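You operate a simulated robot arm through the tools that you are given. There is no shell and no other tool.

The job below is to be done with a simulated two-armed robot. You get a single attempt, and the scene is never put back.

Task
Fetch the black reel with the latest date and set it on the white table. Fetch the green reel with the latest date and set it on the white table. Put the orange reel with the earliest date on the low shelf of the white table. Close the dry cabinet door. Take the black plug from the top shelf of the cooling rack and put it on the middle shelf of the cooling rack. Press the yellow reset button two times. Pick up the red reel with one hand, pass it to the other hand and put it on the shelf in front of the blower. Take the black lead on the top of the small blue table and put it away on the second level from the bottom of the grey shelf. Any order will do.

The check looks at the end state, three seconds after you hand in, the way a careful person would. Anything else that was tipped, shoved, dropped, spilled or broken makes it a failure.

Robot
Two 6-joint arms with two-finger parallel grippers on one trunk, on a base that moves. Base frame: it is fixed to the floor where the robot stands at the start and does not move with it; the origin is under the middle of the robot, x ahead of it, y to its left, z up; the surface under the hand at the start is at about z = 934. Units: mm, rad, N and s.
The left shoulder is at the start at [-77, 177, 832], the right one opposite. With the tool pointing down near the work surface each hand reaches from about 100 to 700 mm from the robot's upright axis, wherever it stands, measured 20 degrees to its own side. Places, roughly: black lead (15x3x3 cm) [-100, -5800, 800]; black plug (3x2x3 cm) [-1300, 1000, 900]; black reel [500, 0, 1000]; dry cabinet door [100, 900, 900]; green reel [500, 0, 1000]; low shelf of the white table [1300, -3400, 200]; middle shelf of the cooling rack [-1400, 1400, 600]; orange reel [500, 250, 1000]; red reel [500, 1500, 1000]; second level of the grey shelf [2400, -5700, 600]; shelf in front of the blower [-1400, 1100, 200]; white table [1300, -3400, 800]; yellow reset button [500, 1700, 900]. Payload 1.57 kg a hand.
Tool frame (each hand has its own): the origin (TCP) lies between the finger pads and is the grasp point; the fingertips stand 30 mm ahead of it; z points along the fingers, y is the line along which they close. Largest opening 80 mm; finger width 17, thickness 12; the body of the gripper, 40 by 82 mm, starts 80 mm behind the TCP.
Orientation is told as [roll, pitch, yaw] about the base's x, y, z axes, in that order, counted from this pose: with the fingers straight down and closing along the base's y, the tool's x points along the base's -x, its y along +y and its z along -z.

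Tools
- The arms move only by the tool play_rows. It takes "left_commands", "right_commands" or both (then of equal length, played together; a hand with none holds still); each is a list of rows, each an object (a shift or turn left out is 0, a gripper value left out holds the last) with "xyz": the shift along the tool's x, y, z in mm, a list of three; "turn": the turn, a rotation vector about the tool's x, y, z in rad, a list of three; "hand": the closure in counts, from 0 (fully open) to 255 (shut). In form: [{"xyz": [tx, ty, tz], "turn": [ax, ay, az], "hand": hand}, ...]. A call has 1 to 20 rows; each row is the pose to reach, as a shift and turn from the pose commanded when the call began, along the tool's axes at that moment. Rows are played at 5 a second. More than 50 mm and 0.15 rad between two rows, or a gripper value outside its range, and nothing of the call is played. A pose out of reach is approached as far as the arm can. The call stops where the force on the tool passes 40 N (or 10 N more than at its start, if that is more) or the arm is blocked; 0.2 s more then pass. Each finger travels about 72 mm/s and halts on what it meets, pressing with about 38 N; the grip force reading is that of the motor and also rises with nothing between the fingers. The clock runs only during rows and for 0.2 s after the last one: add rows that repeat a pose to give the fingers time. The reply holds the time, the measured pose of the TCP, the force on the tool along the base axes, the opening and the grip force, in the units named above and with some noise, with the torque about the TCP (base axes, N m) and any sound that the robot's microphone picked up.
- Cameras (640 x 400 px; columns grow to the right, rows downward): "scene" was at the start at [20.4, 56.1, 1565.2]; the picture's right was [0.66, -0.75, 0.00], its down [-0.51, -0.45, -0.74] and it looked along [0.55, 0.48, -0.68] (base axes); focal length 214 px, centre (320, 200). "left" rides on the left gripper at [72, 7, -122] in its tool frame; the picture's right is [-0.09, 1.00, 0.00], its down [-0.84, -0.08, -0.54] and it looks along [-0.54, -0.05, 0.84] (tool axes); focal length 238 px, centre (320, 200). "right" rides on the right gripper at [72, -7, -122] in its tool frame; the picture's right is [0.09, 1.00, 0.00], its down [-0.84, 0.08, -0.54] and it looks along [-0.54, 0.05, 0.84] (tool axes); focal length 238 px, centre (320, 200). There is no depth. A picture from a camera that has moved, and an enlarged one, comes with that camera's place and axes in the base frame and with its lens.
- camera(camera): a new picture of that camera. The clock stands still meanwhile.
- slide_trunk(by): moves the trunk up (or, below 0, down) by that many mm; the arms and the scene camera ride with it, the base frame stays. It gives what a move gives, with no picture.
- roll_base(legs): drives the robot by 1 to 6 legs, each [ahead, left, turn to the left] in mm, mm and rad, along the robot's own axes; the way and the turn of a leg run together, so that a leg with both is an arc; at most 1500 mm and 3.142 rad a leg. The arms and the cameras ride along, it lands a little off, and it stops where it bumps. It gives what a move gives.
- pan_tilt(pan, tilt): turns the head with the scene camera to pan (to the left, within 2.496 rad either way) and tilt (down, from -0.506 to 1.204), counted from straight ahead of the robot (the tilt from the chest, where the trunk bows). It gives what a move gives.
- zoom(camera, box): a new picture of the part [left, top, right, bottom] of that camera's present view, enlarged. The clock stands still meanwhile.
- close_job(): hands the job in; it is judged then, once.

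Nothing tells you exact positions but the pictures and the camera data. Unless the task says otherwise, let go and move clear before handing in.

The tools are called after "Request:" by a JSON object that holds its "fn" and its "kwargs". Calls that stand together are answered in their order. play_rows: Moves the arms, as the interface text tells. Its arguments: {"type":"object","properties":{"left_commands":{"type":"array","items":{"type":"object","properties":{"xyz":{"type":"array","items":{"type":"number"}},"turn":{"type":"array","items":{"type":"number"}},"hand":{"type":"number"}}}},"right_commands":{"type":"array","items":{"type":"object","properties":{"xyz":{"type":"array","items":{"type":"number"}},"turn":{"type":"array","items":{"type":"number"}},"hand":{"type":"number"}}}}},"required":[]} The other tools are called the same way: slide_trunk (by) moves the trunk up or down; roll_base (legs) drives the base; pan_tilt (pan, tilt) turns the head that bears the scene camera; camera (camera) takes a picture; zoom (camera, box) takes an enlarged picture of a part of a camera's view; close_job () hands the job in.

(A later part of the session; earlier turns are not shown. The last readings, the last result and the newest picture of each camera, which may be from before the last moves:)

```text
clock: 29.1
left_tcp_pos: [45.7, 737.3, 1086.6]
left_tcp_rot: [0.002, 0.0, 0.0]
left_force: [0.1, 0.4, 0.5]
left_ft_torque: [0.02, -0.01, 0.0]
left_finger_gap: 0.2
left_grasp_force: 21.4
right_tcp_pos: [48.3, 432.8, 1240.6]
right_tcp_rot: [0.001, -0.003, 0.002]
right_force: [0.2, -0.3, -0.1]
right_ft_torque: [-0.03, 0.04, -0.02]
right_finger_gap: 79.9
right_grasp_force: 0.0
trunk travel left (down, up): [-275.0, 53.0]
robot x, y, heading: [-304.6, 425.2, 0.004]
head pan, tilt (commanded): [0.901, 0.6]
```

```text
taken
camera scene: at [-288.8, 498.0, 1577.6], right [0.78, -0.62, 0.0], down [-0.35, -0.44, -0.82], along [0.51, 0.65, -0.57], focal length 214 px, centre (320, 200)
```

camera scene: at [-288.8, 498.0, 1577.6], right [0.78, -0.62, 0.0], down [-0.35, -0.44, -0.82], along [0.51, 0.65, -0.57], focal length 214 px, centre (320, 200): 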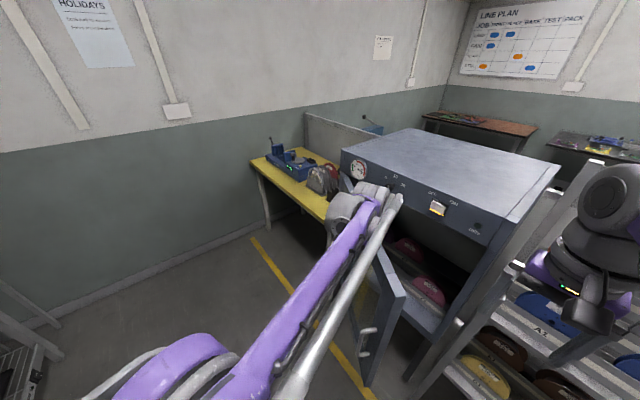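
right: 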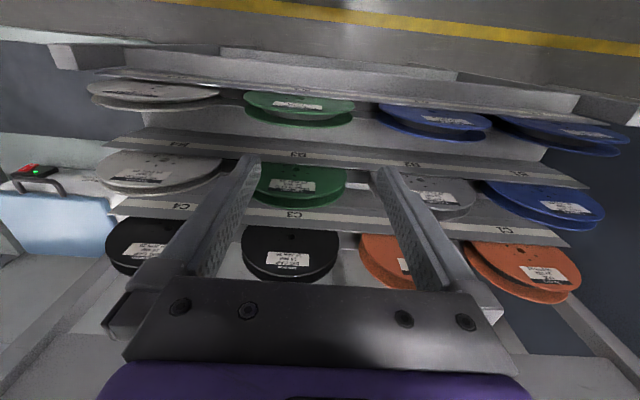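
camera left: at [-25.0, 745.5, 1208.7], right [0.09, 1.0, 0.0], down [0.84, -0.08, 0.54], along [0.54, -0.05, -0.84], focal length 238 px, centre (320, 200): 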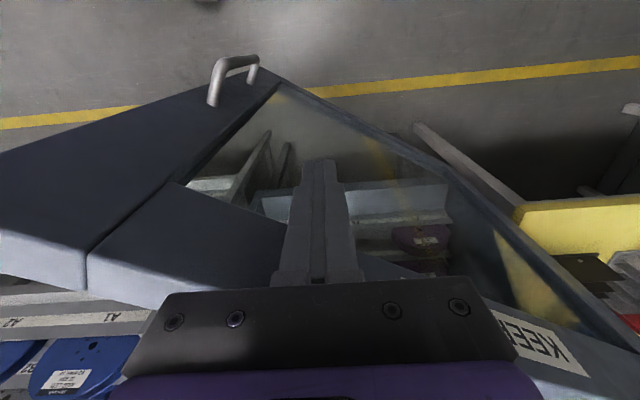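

Request:
{"fn": "play_rows", "kwargs": {"left_commands": [{"xyz": [-20, -13, 0], "turn": [0, -0.1, 0]}, {"xyz": [-40, -25, 0], "turn": [0, -0.2, 0]}, {"xyz": [-60, -37, 0], "turn": [0, -0.3, 0]}, {"xyz": [-78, -46, 0], "turn": [0, -0.4, 0]}, {"xyz": [-98, -55, 0], "turn": [0, -0.5, 0]}, {"xyz": [-118, -63, 0], "turn": [0, -0.5, 0]}, {"xyz": [-138, -70, 0], "turn": [0, -0.5, 0]}, {"xyz": [-155, -76, 0], "turn": [0, -0.5, 0]}]}}

Request:
{"fn": "camera", "kwargs": {"camera": "left"}}

Request:
{"fn": "camera", "kwargs": {"camera": "scene"}}

```text
clock: 30.9
left_tcp_pos: [201.2, 664.0, 1086.3]
left_tcp_rot: [-0.001, -0.501, 0.001]
left_force: [0.4, 0.1, 0.1]
left_ft_torque: [-0.01, 0.0, -0.01]
left_finger_gap: 0.0
left_grasp_force: 21.0
right_tcp_pos: [47.9, 432.3, 1240.3]
right_tcp_rot: [0.002, 0.0, 0.002]
right_force: [0.7, -1.0, 0.1]
right_ft_torque: [0.01, -0.02, 0.02]
right_finger_gap: 79.8
right_grasp_force: 0.1
trunk travel left (down, up): [-275.0, 53.0]
robot x, y, heading: [-303.6, 426.7, 0.004]
head pan, tilt (commanded): [0.901, 0.6]
```

```text
taken
camera left: at [80.3, 671.2, 1158.3], right [0.08, 1.0, 0.04], down [0.47, -0.08, 0.88], along [0.88, -0.05, -0.48], focal length 238 px, centre (320, 200)
```

left: 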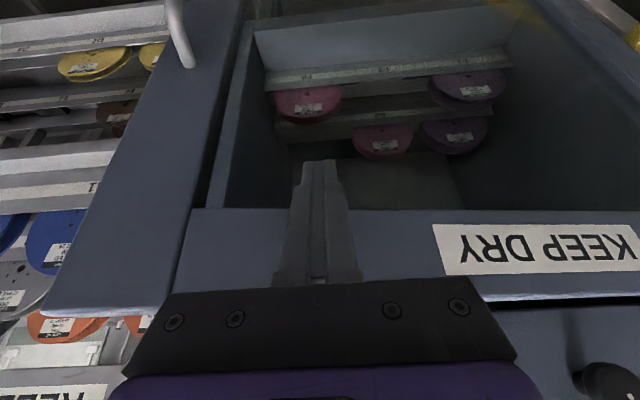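

```text
taken
camera scene: at [-288.8, 498.1, 1577.5], right [0.78, -0.62, 0.0], down [-0.35, -0.44, -0.82], along [0.51, 0.65, -0.57], focal length 214 px, centre (320, 200)
```

scene: 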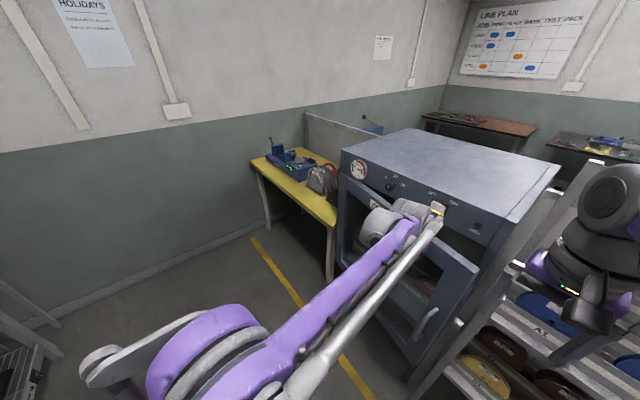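

Request:
{"fn": "play_rows", "kwargs": {"left_commands": [{"xyz": [-13.2, -4, 7.2]}, {"xyz": [-26.3, -8, 14.4]}, {"xyz": [-39.5, -12, 21.6]}, {"xyz": [-52.7, -15, 28.7]}, {"xyz": [-65.9, -17, 35.9]}, {"xyz": [-79, -19, 43.1]}, {"xyz": [-92.2, -20, 50.3]}, {"xyz": [-105.4, -21, 57.5]}, {"xyz": [-118.5, -21, 64.7]}, {"xyz": [-127.3, -21, 69.5]}]}}

Request:
{"fn": "camera", "kwargs": {"camera": "scene"}}

Request:
{"fn": "camera", "kwargs": {"camera": "left"}}

```text
clock: 32.5
left_tcp_pos: [295.5, 644.9, 1086.9]
left_tcp_rot: [0.001, -0.484, 0.0]
left_force: [-19.4, -0.3, 7.0]
left_ft_torque: [-0.13, 0.3, -0.01]
left_finger_gap: 0.0
left_grasp_force: 21.2
right_tcp_pos: [47.7, 431.4, 1242.4]
right_tcp_rot: [0.002, -0.003, 0.003]
right_force: [0.8, -0.4, 0.0]
right_ft_torque: [0.0, 0.08, 0.01]
right_finger_gap: 80.0
right_grasp_force: 0.0
trunk travel left (down, up): [-275.0, 53.0]
robot x, y, heading: [-300.7, 431.1, -0.0]
head pan, tilt (commanded): [0.901, 0.6]
stopped in row 8 (left hand): the force on the tool passed its limit at 49 N (the readings are from after the stop); the commanded pose is now the measured one
```

```text
taken
camera scene: at [-291.3, 498.1, 1577.7], right [0.79, -0.62, 0.0], down [-0.35, -0.44, -0.83], along [0.51, 0.65, -0.56], focal length 214 px, centre (320, 200)
```

scene: 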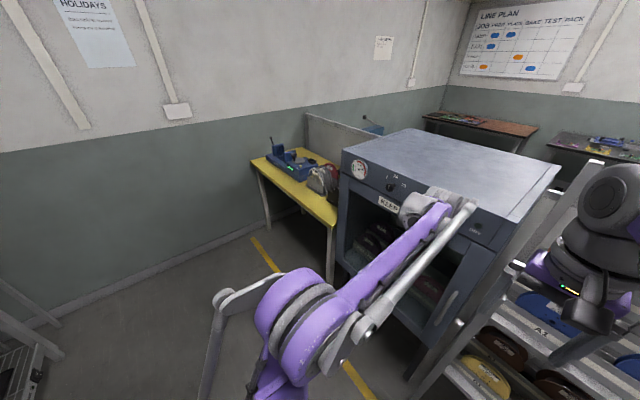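

```text
taken
camera left: at [175.9, 651.8, 1161.1], right [0.08, 1.0, 0.04], down [0.49, -0.08, 0.87], along [0.87, -0.05, -0.49], focal length 238 px, centre (320, 200)
```

left: 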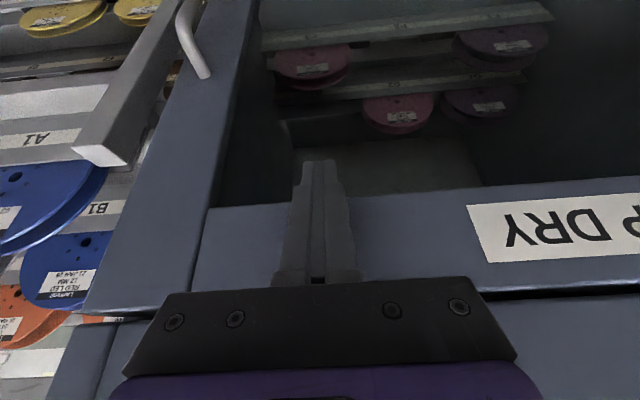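

The force rose as if the door met the cabinet. I'll zoom in to check that it's flush, then back off.

Request:
{"fn": "zoom", "kwargs": {"camera": "scene", "box": [320, 140, 560, 360]}}

Request:
{"fn": "play_rows", "kwargs": {"left_commands": [{"xyz": [20, 0, -10.9]}, {"xyz": [44, 0, -24]}, {"xyz": [88, 0, -48], "turn": [0, 0.1, 0]}, {"xyz": [130, 0, -71], "turn": [0, 0.2, 0]}, {"xyz": [130, 0, -71], "turn": [0, 0.2, 0]}]}}

Request:
{"fn": "camera", "kwargs": {"camera": "left"}}

Request:
{"fn": "camera", "kwargs": {"camera": "scene"}}

```text
1.82 times, centred on (440, 250) of scene
camera zoom: at [-291.3, 498.1, 1577.7], right [0.79, -0.62, 0.0], down [-0.35, -0.44, -0.83], along [0.51, 0.65, -0.56], focal length 390 px, centre (102, 109)
```

zoom: 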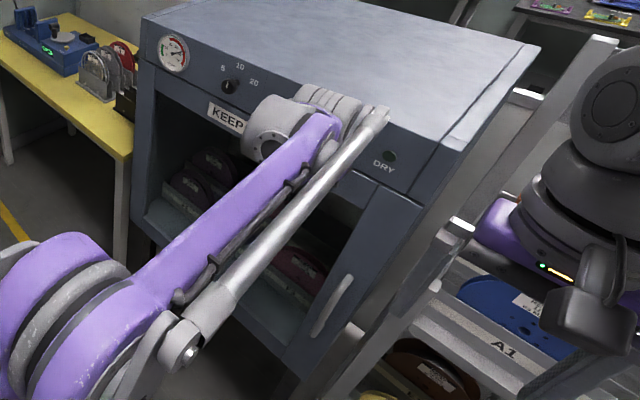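

```text
refused: row 3 steps farther than a row can; nothing moved
```

```text
taken
camera left: at [175.9, 651.8, 1161.1], right [0.08, 1.0, 0.04], down [0.49, -0.08, 0.87], along [0.87, -0.05, -0.49], focal length 238 px, centre (320, 200)
```

left: 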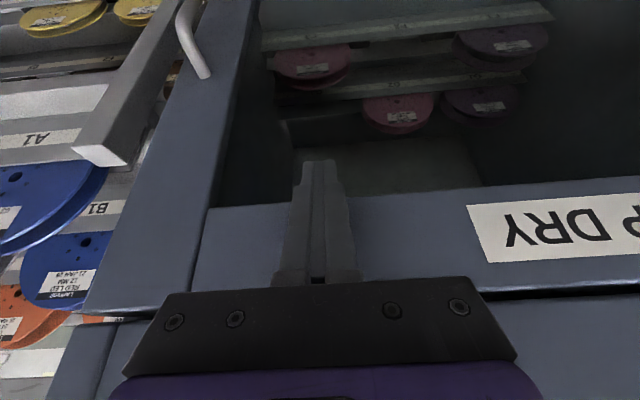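

```text
taken
camera scene: at [-291.3, 498.1, 1577.7], right [0.79, -0.62, 0.0], down [-0.35, -0.44, -0.83], along [0.51, 0.65, -0.56], focal length 214 px, centre (320, 200)
```

scene: 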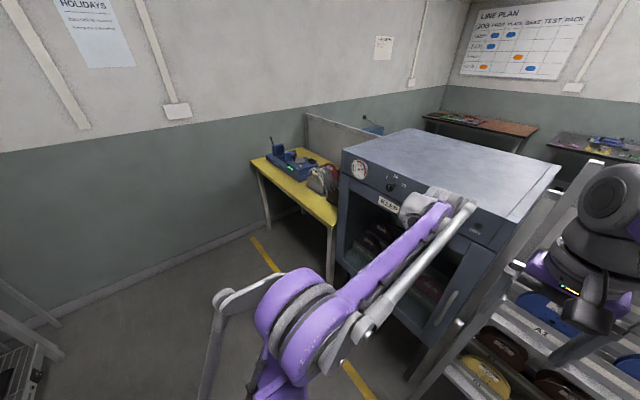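

Request:
{"fn": "play_rows", "kwargs": {"left_commands": [{"xyz": [20, 0, -10.9]}, {"xyz": [54, 0, -29]}, {"xyz": [88, 0, -48], "turn": [0, 0.1, 0]}, {"xyz": [122, 0, -67], "turn": [0, 0.2, 0]}, {"xyz": [150, 0, -85], "turn": [0, 0.2, 0]}, {"xyz": [150, 0, -85], "turn": [0, 0.2, 0]}]}}

Request:
{"fn": "camera", "kwargs": {"camera": "left"}}

Request:
{"fn": "zoom", "kwargs": {"camera": "scene", "box": [320, 140, 560, 360]}}

```text
clock: 33.9
left_tcp_pos: [126.9, 644.8, 1090.4]
left_tcp_rot: [-0.002, -0.284, 0.002]
left_force: [-0.1, -0.6, 0.1]
left_ft_torque: [0.04, 0.01, 0.0]
left_finger_gap: 0.1
left_grasp_force: 21.0
right_tcp_pos: [49.5, 433.8, 1241.0]
right_tcp_rot: [0.002, -0.004, 0.001]
right_force: [-1.0, 0.0, -0.1]
right_ft_torque: [0.03, 0.03, 0.02]
right_finger_gap: 79.8
right_grasp_force: 0.0
trunk travel left (down, up): [-275.0, 53.0]
robot x, y, heading: [-298.9, 425.4, -0.002]
head pan, tilt (commanded): [0.901, 0.6]
```

```text
taken
camera left: at [24.0, 650.7, 1187.2], right [0.09, 1.0, 0.03], down [0.65, -0.08, 0.76], along [0.75, -0.05, -0.65], focal length 238 px, centre (320, 200)
```

left: 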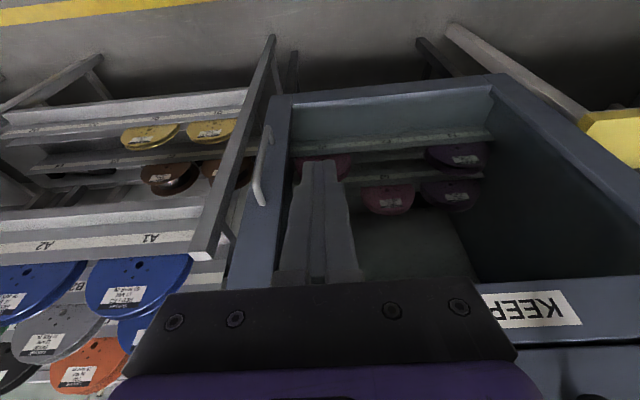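

```text
1.82 times, centred on (440, 250) of scene
camera zoom: at [-288.5, 498.3, 1577.6], right [0.78, -0.62, 0.0], down [-0.35, -0.44, -0.82], along [0.51, 0.65, -0.57], focal length 390 px, centre (102, 109)
```

zoom: 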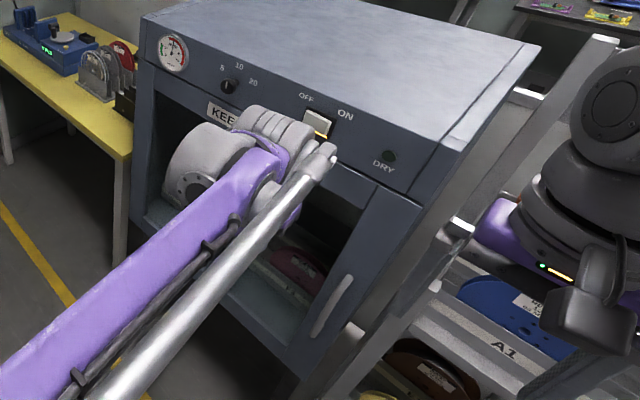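

The door appears shut flush with the panel. I'll raise the left hand out of the way, then drive to the yellow table with the red reel and the reset button.

Request:
{"fn": "play_rows", "kwargs": {"left_commands": [{"xyz": [18, 0, -42], "turn": [0, 0.05, 0]}, {"xyz": [36, 0, -84], "turn": [0, 0.1, 0]}, {"xyz": [54, 0, -126], "turn": [0, 0.15, 0]}, {"xyz": [72, 0, -168], "turn": [0, 0.2, 0]}, {"xyz": [90, 0, -210], "turn": [0, 0.25, 0]}, {"xyz": [104, 0, -249], "turn": [0, 0.284, 0], "hand": 0}, {"xyz": [104, 0, -249], "turn": [0, 0.284, 0], "hand": 0}]}}

Request:
{"fn": "camera", "kwargs": {"camera": "left"}}

Request:
{"fn": "roll_base", "kwargs": {"legs": [[-100, 0, 0], [0, 1050, 0]]}}

Request:
{"fn": "pan_tilt", "kwargs": {"pan": -0.1, "tilt": 0.6}}

Request:
{"fn": "camera", "kwargs": {"camera": "scene"}}

Request:
{"fn": "camera", "kwargs": {"camera": "left"}}

Request:
{"fn": "camera", "kwargs": {"camera": "right"}}

```text
clock: 35.5
left_tcp_pos: [-45.2, 642.3, 1300.7]
left_tcp_rot: [0.0, -0.001, 0.003]
left_force: [-0.7, 0.5, 0.3]
left_ft_torque: [-0.08, -0.01, -0.01]
left_finger_gap: 80.0
left_grasp_force: 0.1
right_tcp_pos: [48.7, 432.9, 1241.6]
right_tcp_rot: [0.001, -0.002, 0.002]
right_force: [-0.6, 0.2, -0.1]
right_ft_torque: [-0.03, 0.01, -0.01]
right_finger_gap: 80.1
right_grasp_force: 0.0
trunk travel left (down, up): [-275.0, 53.0]
robot x, y, heading: [-304.9, 428.5, 0.0]
head pan, tilt (commanded): [0.901, 0.6]
```

```text
taken
camera left: at [-116.4, 649.2, 1422.6], right [0.09, 1.0, 0.0], down [0.84, -0.08, 0.54], along [0.54, -0.05, -0.84], focal length 238 px, centre (320, 200)
```

left: 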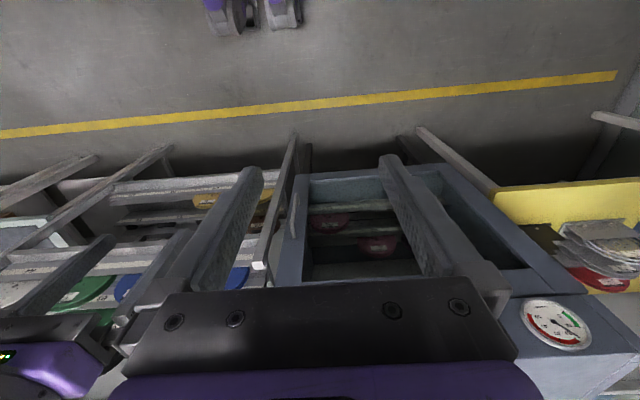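

```text
clock: 45.8
left_tcp_pos: [-138.7, 1694.6, 1300.8]
left_tcp_rot: [0.0, -0.001, -0.014]
left_force: [-0.3, -0.5, -0.5]
left_ft_torque: [0.02, 0.01, -0.01]
left_finger_gap: 80.0
left_grasp_force: 0.1
right_tcp_pos: [-48.4, 1483.1, 1242.0]
right_tcp_rot: [0.002, -0.002, -0.013]
right_force: [0.7, 0.4, -0.5]
right_ft_torque: [-0.01, 0.03, -0.01]
right_finger_gap: 79.9
right_grasp_force: 0.1
trunk travel left (down, up): [-275.0, 53.0]
robot x, y, heading: [-400.0, 1482.2, -0.015]
head pan, tilt (commanded): [0.901, 0.6]
```

```text
clock: 47.1
left_tcp_pos: [-139.7, 1693.4, 1300.0]
left_tcp_rot: [-0.002, -0.003, -0.014]
left_force: [0.6, 0.1, -0.8]
left_ft_torque: [-0.03, -0.01, -0.01]
left_finger_gap: 80.0
left_grasp_force: 0.1
right_tcp_pos: [-50.0, 1482.4, 1241.0]
right_tcp_rot: [0.002, -0.002, -0.015]
right_force: [0.7, -0.2, 0.1]
right_ft_torque: [0.02, -0.04, 0.02]
right_finger_gap: 79.9
right_grasp_force: 0.0
trunk travel left (down, up): [-275.0, 53.0]
robot x, y, heading: [-397.6, 1479.9, -0.017]
head pan, tilt (commanded): [-0.099, 0.6]
```

```text
taken
camera scene: at [-353.7, 1475.4, 1577.5], right [-0.11, -0.99, 0.0], down [-0.56, 0.06, -0.83], along [0.82, -0.09, -0.56], focal length 214 px, centre (320, 200)
```

scene: 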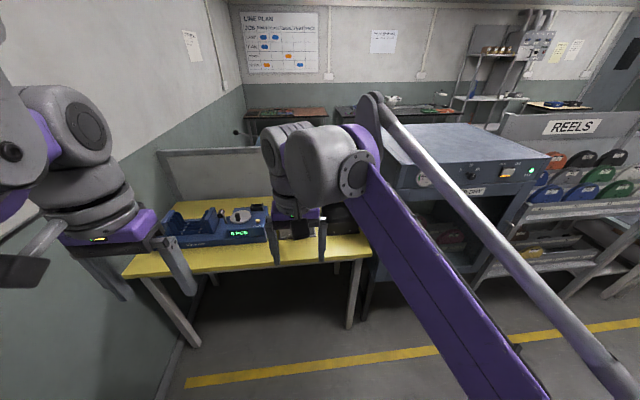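

```text
taken
camera left: at [-209.9, 1702.0, 1422.3], right [0.11, 0.99, 0.0], down [0.83, -0.09, 0.54], along [0.54, -0.06, -0.84], focal length 238 px, centre (320, 200)
```

left: 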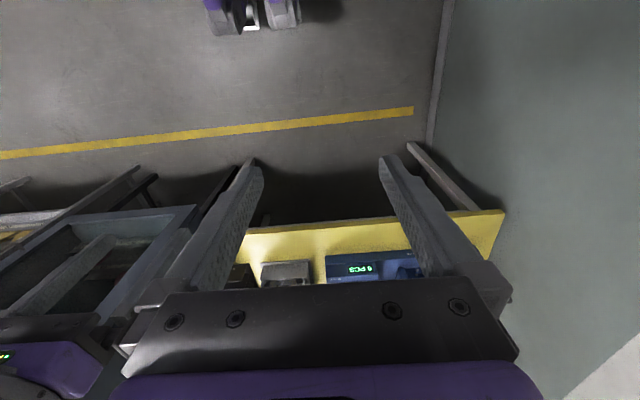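

```text
taken
camera right: at [-122.0, 1476.5, 1363.0], right [-0.08, 1.0, 0.0], down [0.84, 0.07, 0.54], along [0.54, 0.04, -0.84], focal length 238 px, centre (320, 200)
```

right: 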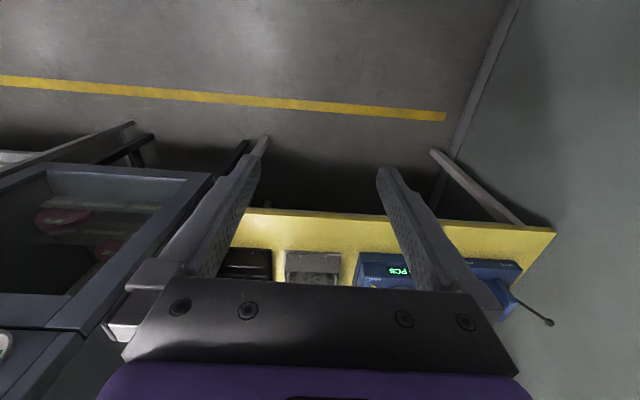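

Request:
{"fn": "roll_base", "kwargs": {"legs": [[230, 0, 0.015]]}}

Request:
{"fn": "camera", "kwargs": {"camera": "scene"}}

Request:
{"fn": "camera", "kwargs": {"camera": "left"}}

Request:
{"fn": "camera", "kwargs": {"camera": "right"}}

```text
clock: 48.9
left_tcp_pos: [90.2, 1696.1, 1300.3]
left_tcp_rot: [0.001, -0.002, 0.002]
left_force: [0.1, 0.0, 0.3]
left_ft_torque: [0.01, 0.04, 0.01]
left_finger_gap: 79.9
left_grasp_force: 0.0
right_tcp_pos: [182.2, 1487.4, 1241.3]
right_tcp_rot: [0.002, -0.001, 0.001]
right_force: [-1.3, -0.4, -0.1]
right_ft_torque: [-0.02, 0.03, -0.01]
right_finger_gap: 80.0
right_grasp_force: 0.0
trunk travel left (down, up): [-275.0, 53.0]
robot x, y, heading: [-166.0, 1479.8, 0.002]
head pan, tilt (commanded): [-0.099, 0.6]
```

```text
taken
camera scene: at [-121.3, 1474.7, 1577.5], right [-0.1, -1.0, 0.0], down [-0.56, 0.05, -0.83], along [0.82, -0.08, -0.56], focal length 214 px, centre (320, 200)
```

scene: 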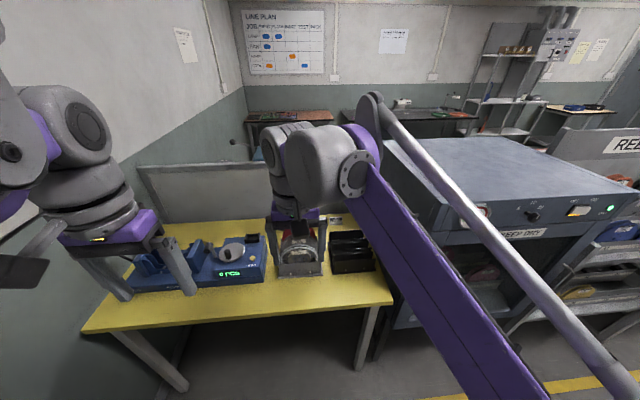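

```text
taken
camera left: at [18.7, 1703.6, 1422.3], right [0.09, 1.0, 0.0], down [0.84, -0.08, 0.54], along [0.54, -0.05, -0.84], focal length 238 px, centre (320, 200)
```

left: 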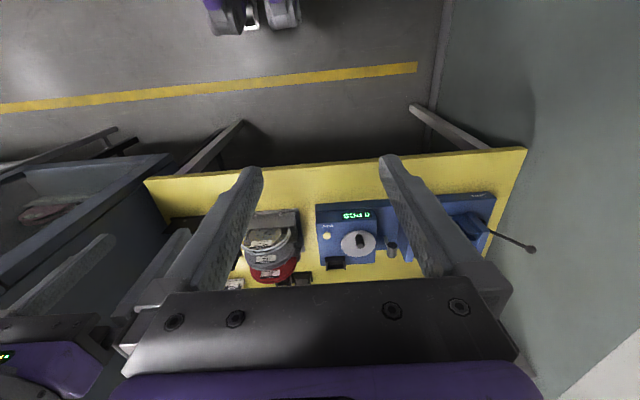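

```text
taken
camera right: at [110.1, 1479.6, 1363.0], right [-0.09, 1.0, 0.0], down [0.84, 0.08, 0.54], along [0.54, 0.05, -0.84], focal length 238 px, centre (320, 200)
```

right: 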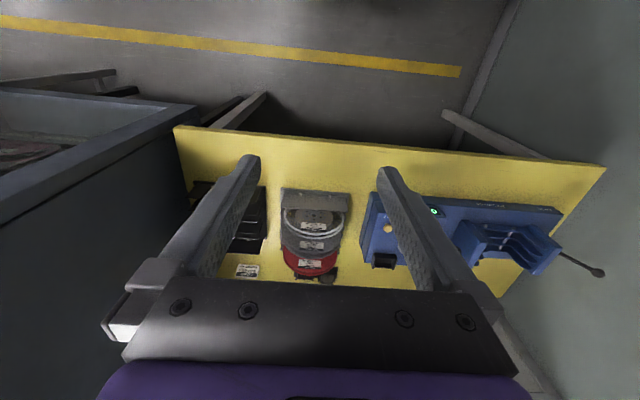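

Request:
{"fn": "zoom", "kwargs": {"camera": "right", "box": [230, 170, 390, 290]}}

Request:
{"fn": "zoom", "kwargs": {"camera": "left", "box": [220, 190, 400, 300]}}

Request:
{"fn": "zoom", "kwargs": {"camera": "scene", "box": [200, 200, 400, 320]}}

```text
3.33 times, centred on (310, 230) of right
camera zoom: at [110.1, 1479.6, 1363.0], right [-0.09, 1.0, 0.0], down [0.84, 0.08, 0.54], along [0.54, 0.05, -0.84], focal length 794 px, centre (353, 100)
```

zoom: 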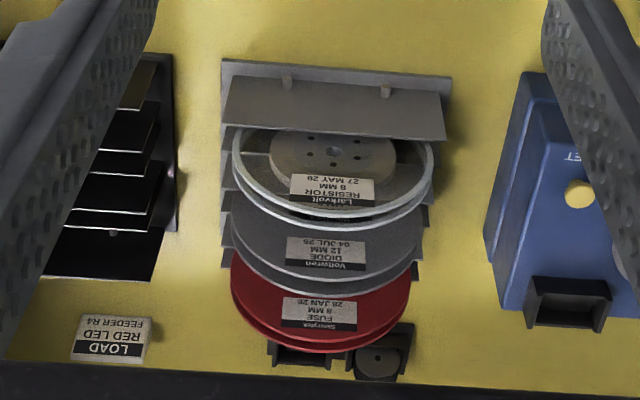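

```text
3.56 times, centred on (310, 245) of left
camera zoom: at [18.7, 1703.6, 1422.3], right [0.09, 1.0, 0.0], down [0.84, -0.08, 0.54], along [0.54, -0.05, -0.84], focal length 848 px, centre (356, 40)
```

zoom: 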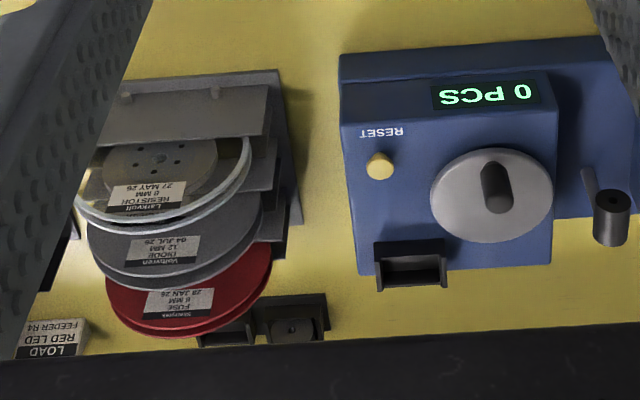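

```text
3.20 times, centred on (300, 260) of scene
camera zoom: at [-121.3, 1474.7, 1577.5], right [-0.1, -1.0, 0.0], down [-0.56, 0.05, -0.83], along [0.82, -0.08, -0.56], focal length 686 px, centre (384, 8)
```

zoom: 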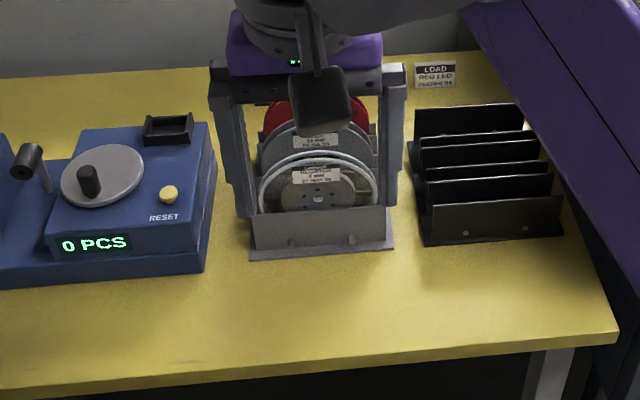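

The yellow RESET button is at about [467, 1681, 910] and the red reel is the rearmost in the grey stand near [590, 1498, 930]; tabletop z≈790. I'll drive slightly closer and bring the closed left hand over the button.

Request:
{"fn": "roll_base", "kwargs": {"legs": [[100, 0, 0]]}}

Request:
{"fn": "play_rows", "kwargs": {"left_commands": [{"xyz": [-45, -2, 0], "hand": 255}, {"xyz": [-90, -4, 0]}, {"xyz": [-135, -6, 0]}, {"xyz": [-180, -8, 0]}, {"xyz": [-225, -11, 0]}, {"xyz": [-265, -13, 0]}, {"xyz": [-275, -14, 0]}, {"xyz": [-275, -14, 45]}, {"xyz": [-275, -14, 90]}, {"xyz": [-275, -14, 135]}, {"xyz": [-275, -14, 180]}, {"xyz": [-275, -14, 225]}, {"xyz": [-275, -14, 270]}, {"xyz": [-275, -14, 300]}, {"xyz": [-275, -14, 300]}]}}

Request:
{"fn": "camera", "kwargs": {"camera": "left"}}

Request:
{"fn": "camera", "kwargs": {"camera": "right"}}

```text
clock: 50.0
left_tcp_pos: [188.6, 1696.6, 1300.2]
left_tcp_rot: [0.0, -0.002, 0.0]
left_force: [0.8, -0.6, 0.2]
left_ft_torque: [0.02, -0.03, 0.01]
left_finger_gap: 80.1
left_grasp_force: 0.1
right_tcp_pos: [281.5, 1485.6, 1241.3]
right_tcp_rot: [0.003, -0.003, -0.001]
right_force: [0.9, -0.8, 0.0]
right_ft_torque: [-0.05, 0.04, -0.05]
right_finger_gap: 80.0
right_grasp_force: 0.0
trunk travel left (down, up): [-275.0, 53.0]
robot x, y, heading: [-68.8, 1484.2, -0.001]
head pan, tilt (commanded): [-0.099, 0.6]
```

```text
clock: 53.2
left_tcp_pos: [462.5, 1683.3, 1000.1]
left_tcp_rot: [0.001, -0.001, 0.0]
left_force: [-0.3, -0.3, -0.4]
left_ft_torque: [0.02, -0.03, 0.01]
left_finger_gap: 0.2
left_grasp_force: 21.0
left hand out of reach, approached as far as the arm can: row 4, 5, 6, 7, 8, 9
right_tcp_pos: [281.5, 1485.9, 1240.8]
right_tcp_rot: [0.002, -0.002, 0.001]
right_force: [0.2, 0.3, -0.3]
right_ft_torque: [0.0, 0.01, -0.01]
right_finger_gap: 80.0
right_grasp_force: 0.2
trunk travel left (down, up): [-275.0, 53.0]
robot x, y, heading: [-67.8, 1481.3, 0.007]
head pan, tilt (commanded): [-0.099, 0.6]
```

```text
taken
camera left: at [391.9, 1690.6, 1121.6], right [0.09, 1.0, 0.0], down [0.84, -0.08, 0.54], along [0.54, -0.05, -0.84], focal length 238 px, centre (320, 200)
```

left: 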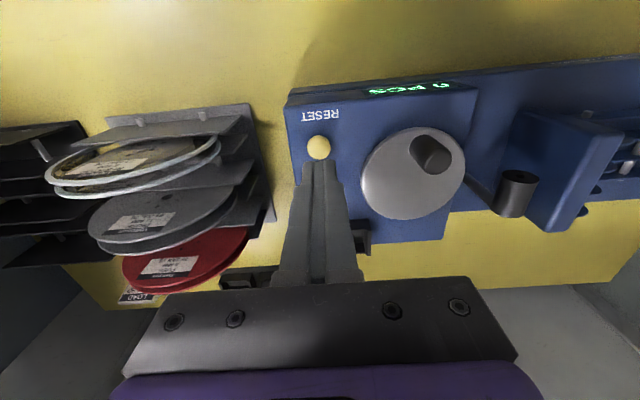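

```text
taken
camera right: at [208.2, 1479.0, 1363.2], right [-0.09, 1.0, 0.0], down [0.84, 0.08, 0.54], along [0.54, 0.05, -0.84], focal length 238 px, centre (320, 200)
```

right: 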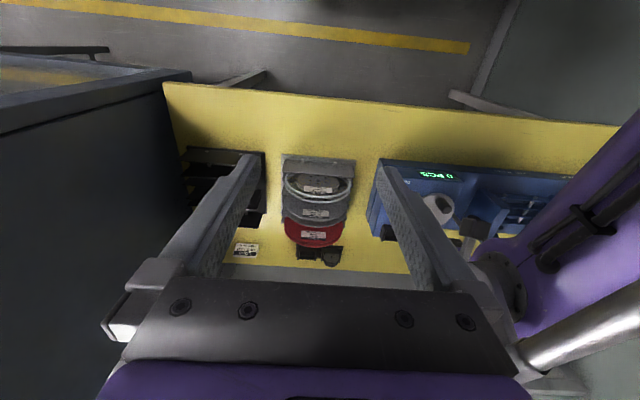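

The closed left fingertips are almost right above the yellow button. I'll centre and press down gently in small steps, watching force and sound.

Request:
{"fn": "play_rows", "kwargs": {"left_commands": [{"xyz": [-6, -1, 20]}, {"xyz": [-6, -1, 45]}, {"xyz": [-6, -1, 52]}, {"xyz": [-6, -1, 55]}, {"xyz": [-6, -1, 58]}, {"xyz": [-6, -1, 60]}]}}

Request:
{"fn": "zoom", "kwargs": {"camera": "left", "box": [260, 60, 480, 220]}}

```text
clock: 54.6
left_tcp_pos: [470.8, 1681.5, 941.1]
left_tcp_rot: [0.0, -0.002, 0.0]
left_force: [-0.4, 0.8, 2.3]
left_ft_torque: [0.05, -0.06, 0.01]
left_finger_gap: 0.1
left_grasp_force: 21.3
right_tcp_pos: [281.8, 1485.9, 1241.6]
right_tcp_rot: [0.004, -0.002, 0.0]
right_force: [0.2, -0.2, 0.1]
right_ft_torque: [0.03, 0.02, -0.01]
right_finger_gap: 80.3
right_grasp_force: 0.1
trunk travel left (down, up): [-275.0, 53.0]
robot x, y, heading: [-69.1, 1481.2, 0.002]
head pan, tilt (commanded): [-0.099, 0.6]
heard: click
```

```text
2.50 times, centred on (370, 140) of left
camera zoom: at [399.1, 1689.3, 1062.8], right [0.09, 1.0, 0.0], down [0.84, -0.08, 0.54], along [0.54, -0.05, -0.84], focal length 596 px, centre (195, 350)
```

zoom: 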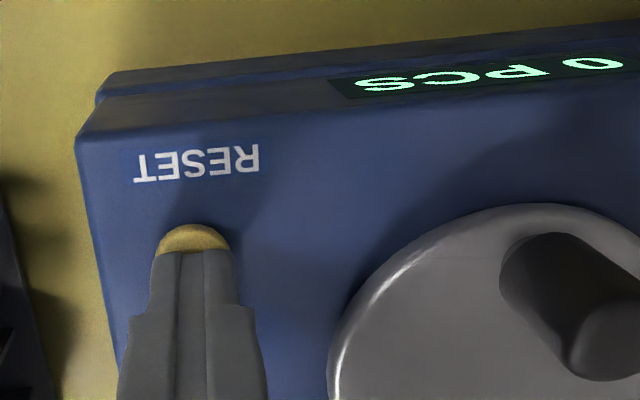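

I heard one click with a light force of 2.3 N, so one press is registered. I'll lift fully off, then press the second time.

Request:
{"fn": "play_rows", "kwargs": {"left_commands": [{"xyz": [0, 0, -10]}, {"xyz": [0, 0, -25]}, {"xyz": [0, 0, -25]}]}}

Request:
{"fn": "play_rows", "kwargs": {"left_commands": [{"xyz": [0, 0, 10]}, {"xyz": [0, 0, 17]}, {"xyz": [0, 0, 20]}, {"xyz": [0, 0, 23]}, {"xyz": [0, 0, 25]}]}}

```text
clock: 55.4
left_tcp_pos: [471.0, 1680.0, 966.8]
left_tcp_rot: [0.001, -0.001, 0.001]
left_force: [-0.3, 0.8, 0.2]
left_ft_torque: [0.0, 0.01, 0.01]
left_finger_gap: 0.0
left_grasp_force: 21.2
right_tcp_pos: [281.4, 1486.9, 1241.3]
right_tcp_rot: [0.002, -0.001, 0.0]
right_force: [0.6, -0.2, -0.3]
right_ft_torque: [0.01, -0.01, 0.02]
right_finger_gap: 80.2
right_grasp_force: 0.0
trunk travel left (down, up): [-275.0, 53.0]
robot x, y, heading: [-66.4, 1482.9, 0.001]
head pan, tilt (commanded): [-0.099, 0.6]
```

```text
clock: 56.6
left_tcp_pos: [470.7, 1681.4, 941.3]
left_tcp_rot: [-0.001, -0.003, 0.0]
left_force: [0.8, -0.4, 1.7]
left_ft_torque: [0.0, 0.02, -0.01]
left_finger_gap: 0.0
left_grasp_force: 21.4
right_tcp_pos: [279.9, 1486.1, 1241.4]
right_tcp_rot: [0.002, -0.001, 0.0]
right_force: [-0.2, -0.1, 0.2]
right_ft_torque: [0.01, 0.04, 0.02]
right_finger_gap: 80.1
right_grasp_force: 0.1
trunk travel left (down, up): [-275.0, 53.0]
robot x, y, heading: [-65.1, 1481.5, 0.002]
head pan, tilt (commanded): [-0.099, 0.6]
heard: click
```

Second click heard: two presses done. I'll lift the left hand away and retract it, staying clear of the button.

Request:
{"fn": "play_rows", "kwargs": {"left_commands": [{"xyz": [0, 0, -25]}, {"xyz": [0, 0, -60]}, {"xyz": [10, 5, -105]}, {"xyz": [40, 10, -145]}, {"xyz": [75, 15, -180]}, {"xyz": [115, 20, -210]}, {"xyz": [155, 30, -240]}, {"xyz": [195, 40, -265]}, {"xyz": [235, 55, -290]}, {"xyz": [265, 70, -320], "hand": 0}, {"xyz": [265, 70, -320], "hand": 0}]}}

Request:
{"fn": "pan_tilt", "kwargs": {"pan": 0.0, "tilt": 0.75}}

Request:
{"fn": "camera", "kwargs": {"camera": "scene"}}

```text
refused: row 4 steps farther than a row can; nothing moved
```

```text
clock: 57.3
left_tcp_pos: [470.0, 1680.0, 940.3]
left_tcp_rot: [-0.001, -0.002, 0.0]
left_force: [-0.6, 0.5, 1.0]
left_ft_torque: [-0.01, 0.02, -0.02]
left_finger_gap: 0.0
left_grasp_force: 21.0
right_tcp_pos: [281.5, 1486.8, 1241.5]
right_tcp_rot: [0.002, -0.003, 0.001]
right_force: [-0.8, -0.9, -0.2]
right_ft_torque: [0.0, -0.02, -0.01]
right_finger_gap: 79.9
right_grasp_force: 0.0
trunk travel left (down, up): [-275.0, 53.0]
robot x, y, heading: [-66.8, 1479.7, -0.001]
head pan, tilt (commanded): [0.0, 0.75]
```

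```text
taken
camera scene: at [-28.3, 1483.4, 1564.7], right [0.0, -1.0, 0.0], down [-0.68, 0.0, -0.73], along [0.73, 0.0, -0.68], focal length 214 px, centre (320, 200)
```

scene: 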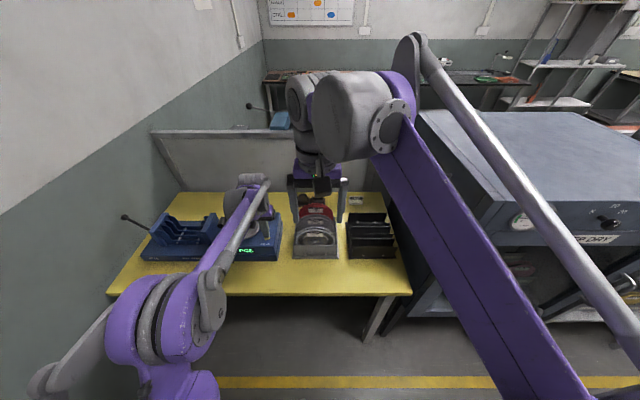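

Request:
{"fn": "play_rows", "kwargs": {"left_commands": [{"xyz": [0, 0, -25]}, {"xyz": [0, 0, -60]}, {"xyz": [10, 5, -100]}, {"xyz": [35, 10, -135]}, {"xyz": [65, 15, -165]}, {"xyz": [100, 20, -195]}, {"xyz": [135, 30, -225]}, {"xyz": [170, 40, -255]}, {"xyz": [205, 50, -285]}, {"xyz": [240, 60, -310]}, {"xyz": [265, 70, -320], "hand": 0}, {"xyz": [265, 70, -320], "hand": 0}]}}

Request:
{"fn": "zoom", "kwargs": {"camera": "scene", "box": [230, 180, 410, 300]}}

Request:
{"fn": "camera", "kwargs": {"camera": "left"}}

```text
clock: 59.9
left_tcp_pos: [205.5, 1750.1, 1260.2]
left_tcp_rot: [0.0, -0.001, -0.001]
left_force: [0.9, -0.2, 0.5]
left_ft_torque: [0.0, -0.02, -0.03]
left_finger_gap: 80.1
left_grasp_force: 0.8
right_tcp_pos: [282.6, 1486.5, 1241.8]
right_tcp_rot: [0.002, -0.003, 0.0]
right_force: [-0.5, -0.1, 0.1]
right_ft_torque: [0.0, 0.01, 0.06]
right_finger_gap: 79.9
right_grasp_force: 0.0
trunk travel left (down, up): [-275.0, 53.0]
robot x, y, heading: [-66.2, 1479.3, -0.001]
head pan, tilt (commanded): [0.0, 0.75]
```

```text
3.33 times, centred on (320, 240) of scene
camera zoom: at [-27.5, 1483.5, 1564.6], right [0.0, -1.0, 0.0], down [-0.68, 0.0, -0.73], along [0.73, 0.0, -0.68], focal length 715 px, centre (320, 67)
```

zoom: 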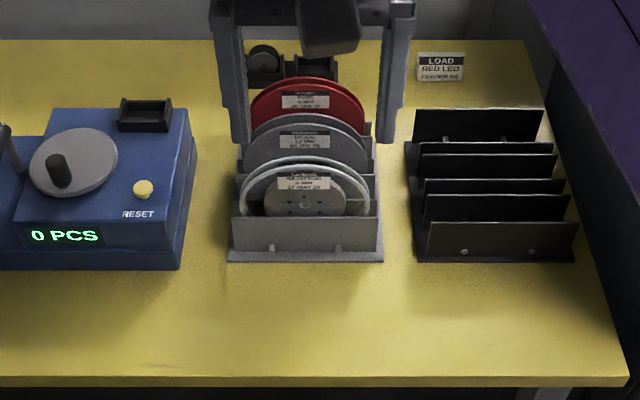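

```text
taken
camera left: at [134.8, 1758.2, 1382.4], right [0.09, 1.0, 0.0], down [0.84, -0.08, 0.54], along [0.54, -0.05, -0.84], focal length 238 px, centre (320, 200)
```

left: 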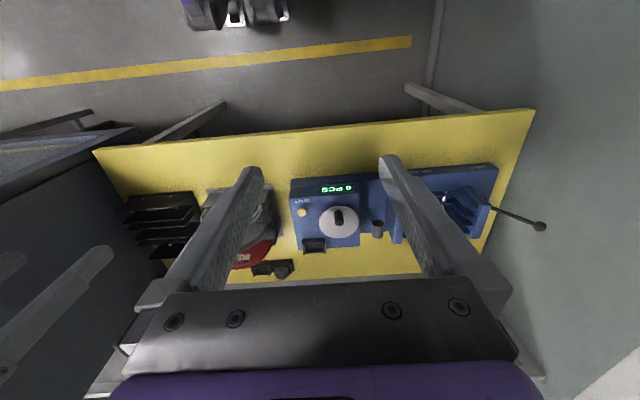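

Request:
{"fn": "zoom", "kwargs": {"camera": "scene", "box": [280, 190, 360, 260]}}

Request:
{"fn": "zoom", "kwargs": {"camera": "left", "box": [110, 170, 310, 290]}}

Request:
{"fn": "zoom", "kwargs": {"camera": "right", "box": [160, 130, 380, 280]}}

```text
5.71 times, centred on (320, 225) of scene
camera zoom: at [-27.5, 1483.5, 1564.6], right [0.0, -1.0, 0.0], down [-0.68, 0.0, -0.73], along [0.73, 0.0, -0.68], focal length 1226 px, centre (320, 57)
```

zoom: 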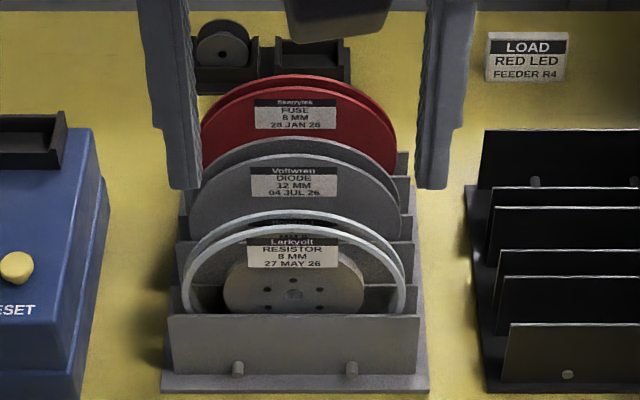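

```text
3.20 times, centred on (210, 230) of left
camera zoom: at [134.8, 1758.2, 1382.4], right [0.09, 1.0, 0.0], down [0.84, -0.08, 0.54], along [0.54, -0.05, -0.84], focal length 763 px, centre (672, 104)
```

zoom: 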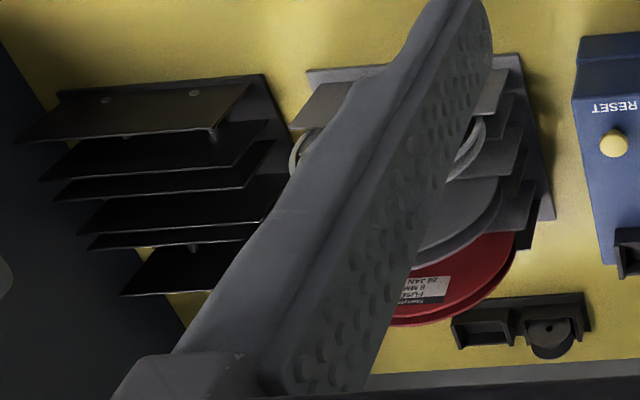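

```text
2.67 times, centred on (270, 205) of right
camera zoom: at [208.9, 1479.0, 1363.0], right [-0.09, 1.0, 0.0], down [0.84, 0.08, 0.54], along [0.54, 0.05, -0.84], focal length 636 px, centre (453, 187)
```

zoom: 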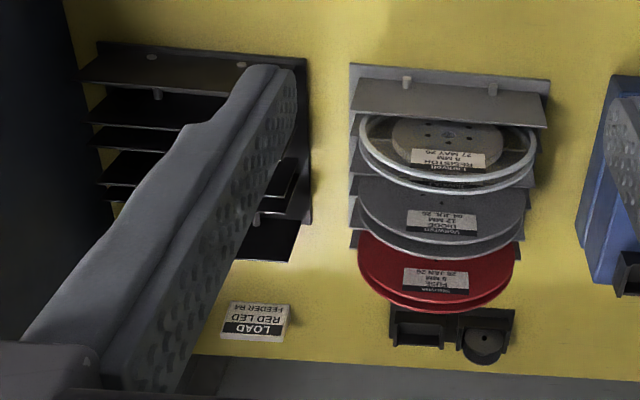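

I want to see the shelf in front of the blower before choosing how to hold the red reel, so I'll look back toward the cooling rack.

Request:
{"fn": "pan_tilt", "kwargs": {"pan": -2.45, "tilt": 0.6}}

Request:
{"fn": "camera", "kwargs": {"camera": "scene"}}

Request:
{"fn": "pan_tilt", "kwargs": {"pan": 2.45, "tilt": 0.6}}

Request:
{"fn": "camera", "kwargs": {"camera": "scene"}}

```text
clock: 62.1
left_tcp_pos: [206.4, 1750.1, 1259.5]
left_tcp_rot: [0.0, 0.0, 0.001]
left_force: [0.4, 0.2, -0.4]
left_ft_torque: [0.05, 0.01, 0.0]
left_finger_gap: 80.3
left_grasp_force: 0.1
right_tcp_pos: [281.4, 1486.9, 1240.6]
right_tcp_rot: [0.001, -0.003, 0.001]
right_force: [-0.6, -0.2, 0.2]
right_ft_torque: [-0.01, -0.02, 0.0]
right_finger_gap: 80.0
right_grasp_force: 0.0
trunk travel left (down, up): [-275.0, 53.0]
robot x, y, heading: [-67.9, 1480.7, 0.003]
head pan, tilt (commanded): [-2.45, 0.6]
```

```text
taken
camera scene: at [-179.0, 1427.2, 1577.5], right [-0.64, 0.77, 0.0], down [0.44, 0.36, -0.83], along [-0.64, -0.53, -0.56], focal length 214 px, centre (320, 200)
```

scene: 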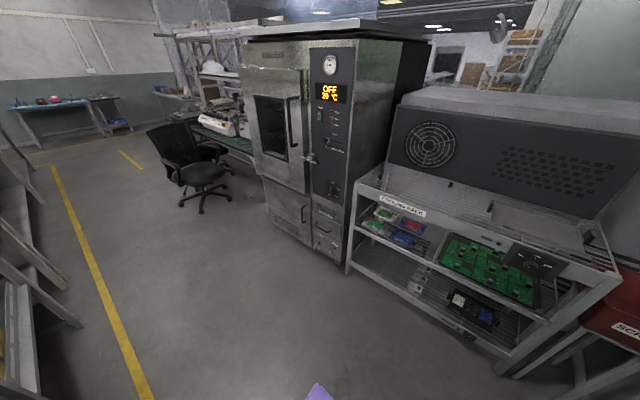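

```text
clock: 66.0
left_tcp_pos: [205.0, 1751.3, 1259.7]
left_tcp_rot: [-0.002, -0.001, 0.0]
left_force: [0.5, -0.5, 0.5]
left_ft_torque: [0.01, -0.04, -0.04]
left_finger_gap: 80.0
left_grasp_force: 0.1
right_tcp_pos: [280.7, 1486.7, 1240.3]
right_tcp_rot: [0.002, -0.002, 0.0]
right_force: [0.1, 0.3, -0.2]
right_ft_torque: [-0.01, 0.03, 0.0]
right_finger_gap: 79.9
right_grasp_force: 0.0
trunk travel left (down, up): [-275.0, 53.0]
robot x, y, heading: [-64.1, 1482.5, 0.005]
head pan, tilt (commanded): [2.45, 0.6]
```

```text
taken
camera scene: at [-179.0, 1539.9, 1577.5], right [0.64, 0.77, 0.0], down [0.44, -0.36, -0.83], along [-0.64, 0.53, -0.56], focal length 214 px, centre (320, 200)
```

scene: 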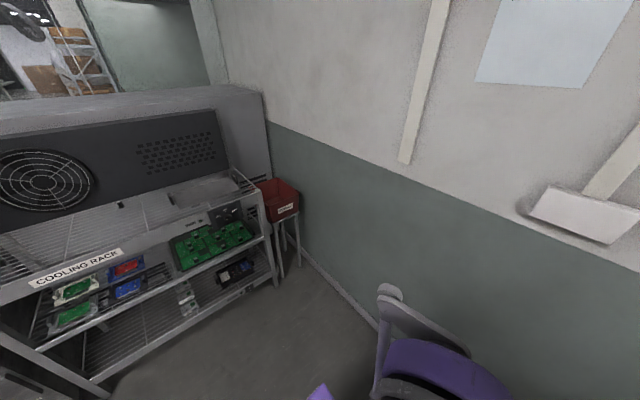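

Request:
{"fn": "zoom", "kwargs": {"camera": "scene", "box": [0, 170, 300, 400]}}

Request:
{"fn": "pan_tilt", "kwargs": {"pan": -2.49, "tilt": 0.75}}

Request:
{"fn": "zoom", "kwargs": {"camera": "scene", "box": [320, 100, 640, 360]}}

```text
1.74 times, centred on (150, 285) of scene
camera zoom: at [-179.0, 1539.9, 1577.5], right [0.64, 0.77, 0.0], down [0.44, -0.36, -0.83], along [-0.64, 0.53, -0.56], focal length 373 px, centre (616, 52)
```

zoom: 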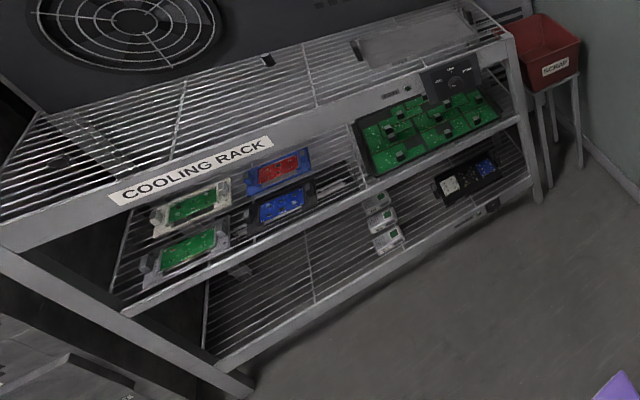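

```text
clock: 69.9
left_tcp_pos: [205.1, 1750.0, 1259.8]
left_tcp_rot: [-0.002, -0.001, 0.0]
left_force: [0.0, 0.2, 1.7]
left_ft_torque: [0.0, 0.0, 0.01]
left_finger_gap: 80.0
left_grasp_force: 0.0
right_tcp_pos: [281.1, 1485.6, 1240.5]
right_tcp_rot: [0.0, -0.002, 0.002]
right_force: [-0.1, -0.7, 0.0]
right_ft_torque: [0.0, 0.03, 0.02]
right_finger_gap: 79.9
right_grasp_force: 0.0
trunk travel left (down, up): [-275.0, 53.0]
robot x, y, heading: [-69.1, 1482.8, -0.001]
head pan, tilt (commanded): [-2.491, 0.75]
```

```text
1.54 times, centred on (480, 230) of scene
camera zoom: at [-176.8, 1433.3, 1564.7], right [-0.61, 0.8, 0.0], down [0.54, 0.41, -0.73], along [-0.58, -0.44, -0.68], focal length 330 px, centre (74, 154)
```

zoom: 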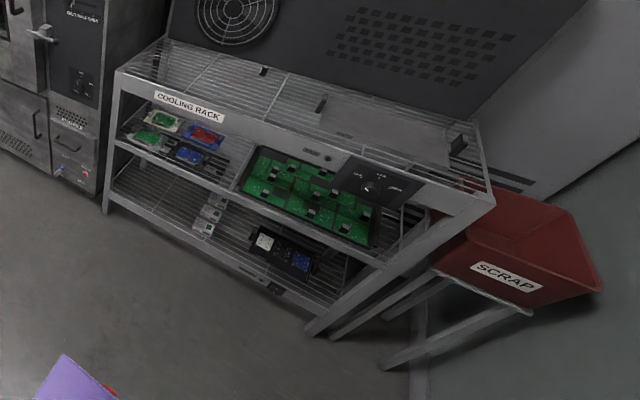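

The rack has three wire levels; I'll inspect the blower area later from in front. Now I'll approach the yellow table a bit more and rotate the right hand so its fingers close along x for the red reel.

Request:
{"fn": "roll_base", "kwargs": {"legs": [[80, 60, 0]]}}

Request:
{"fn": "play_rows", "kwargs": {"right_commands": [{"xyz": [-20, 0, 0], "turn": [0, 0, -0.14], "hand": 60}, {"xyz": [-40, 0, 0], "turn": [0, 0, -0.28]}, {"xyz": [-60, 0, 0], "turn": [0, 0, -0.42]}, {"xyz": [-80, 0, 0], "turn": [0, 0, -0.56]}, {"xyz": [-95, 0, 0], "turn": [0, 0, -0.7]}, {"xyz": [-110, 0, 0], "turn": [0, 0, -0.84]}, {"xyz": [-120, 0, 0], "turn": [0, 0, -0.98]}, {"xyz": [-130, 0, 0], "turn": [0, 0, -1.12]}, {"xyz": [-140, 0, 0], "turn": [0, 0, -1.26]}, {"xyz": [-140, 0, 0], "turn": [0, 0, -1.4]}, {"xyz": [-140, 0, 0], "turn": [0, 0, -1.5]}, {"xyz": [-140, 0, 0], "turn": [0, 0, -1.571]}]}}

Request:
{"fn": "camera", "kwargs": {"camera": "right"}}

Request:
{"fn": "pan_tilt", "kwargs": {"pan": 0.0, "tilt": 0.75}}

Request:
{"fn": "camera", "kwargs": {"camera": "scene"}}

```text
clock: 71.1
left_tcp_pos: [285.5, 1809.9, 1261.1]
left_tcp_rot: [-0.002, -0.001, 0.001]
left_force: [-0.6, 1.1, 0.1]
left_ft_torque: [0.0, 0.01, 0.0]
left_finger_gap: 79.9
left_grasp_force: 0.1
right_tcp_pos: [360.6, 1546.0, 1242.0]
right_tcp_rot: [0.001, -0.001, -0.001]
right_force: [0.0, 0.2, 0.1]
right_ft_torque: [-0.04, 0.04, -0.03]
right_finger_gap: 80.1
right_grasp_force: 0.0
trunk travel left (down, up): [-275.0, 53.0]
robot x, y, heading: [12.2, 1544.4, 0.001]
head pan, tilt (commanded): [-2.491, 0.75]
```

```text
clock: 73.7
left_tcp_pos: [286.4, 1809.7, 1260.3]
left_tcp_rot: [0.001, -0.001, 0.0]
left_force: [0.1, -0.4, 0.5]
left_ft_torque: [0.01, 0.03, 0.01]
left_finger_gap: 80.2
left_grasp_force: 0.0
right_tcp_pos: [488.5, 1543.3, 1228.2]
right_tcp_rot: [-0.004, -0.002, 1.573]
right_force: [0.6, -0.2, -0.5]
right_ft_torque: [-0.03, 0.0, 0.03]
right_finger_gap: 61.2
right_grasp_force: 0.1
right hand out of reach, approached as far as the arm can: row 8, 9, 10, 11, 12
trunk travel left (down, up): [-275.0, 53.0]
robot x, y, heading: [11.6, 1543.6, 0.001]
head pan, tilt (commanded): [-2.491, 0.75]
```

```text
taken
camera right: at [494.2, 1470.1, 1349.9], right [-1.0, -0.1, 0.0], down [-0.08, 0.84, 0.54], along [-0.05, 0.54, -0.84], focal length 238 px, centre (320, 200)
```

right: 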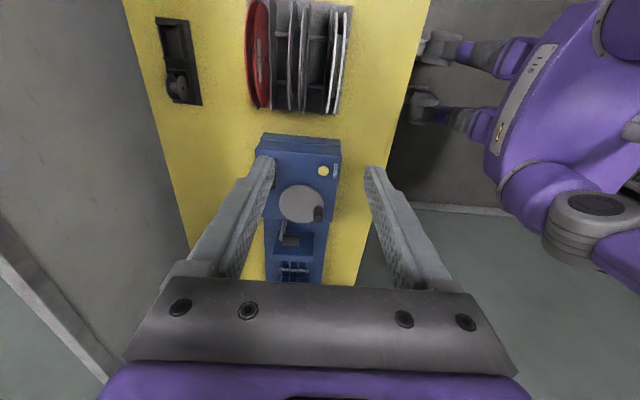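

```text
clock: 76.0
left_tcp_pos: [285.8, 1811.1, 1261.2]
left_tcp_rot: [0.0, -0.001, 0.0]
left_force: [0.0, 1.3, 0.3]
left_ft_torque: [0.0, -0.01, -0.03]
left_finger_gap: 80.0
left_grasp_force: 0.1
right_tcp_pos: [488.8, 1543.3, 1227.3]
right_tcp_rot: [-0.002, -0.001, 1.571]
right_force: [0.3, 0.2, -0.6]
right_ft_torque: [-0.01, -0.02, 0.0]
right_finger_gap: 61.2
right_grasp_force: 0.0
trunk travel left (down, up): [-275.0, 53.0]
robot x, y, heading: [11.9, 1541.7, 0.004]
head pan, tilt (commanded): [0.0, 0.75]
```

```text
taken
camera scene: at [52.0, 1542.9, 1564.7], right [0.0, -1.0, 0.0], down [-0.68, 0.0, -0.73], along [0.73, 0.0, -0.68], focal length 214 px, centre (320, 200)
```

scene: 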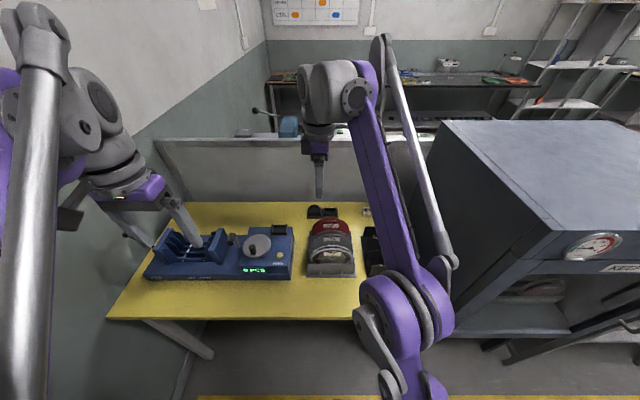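

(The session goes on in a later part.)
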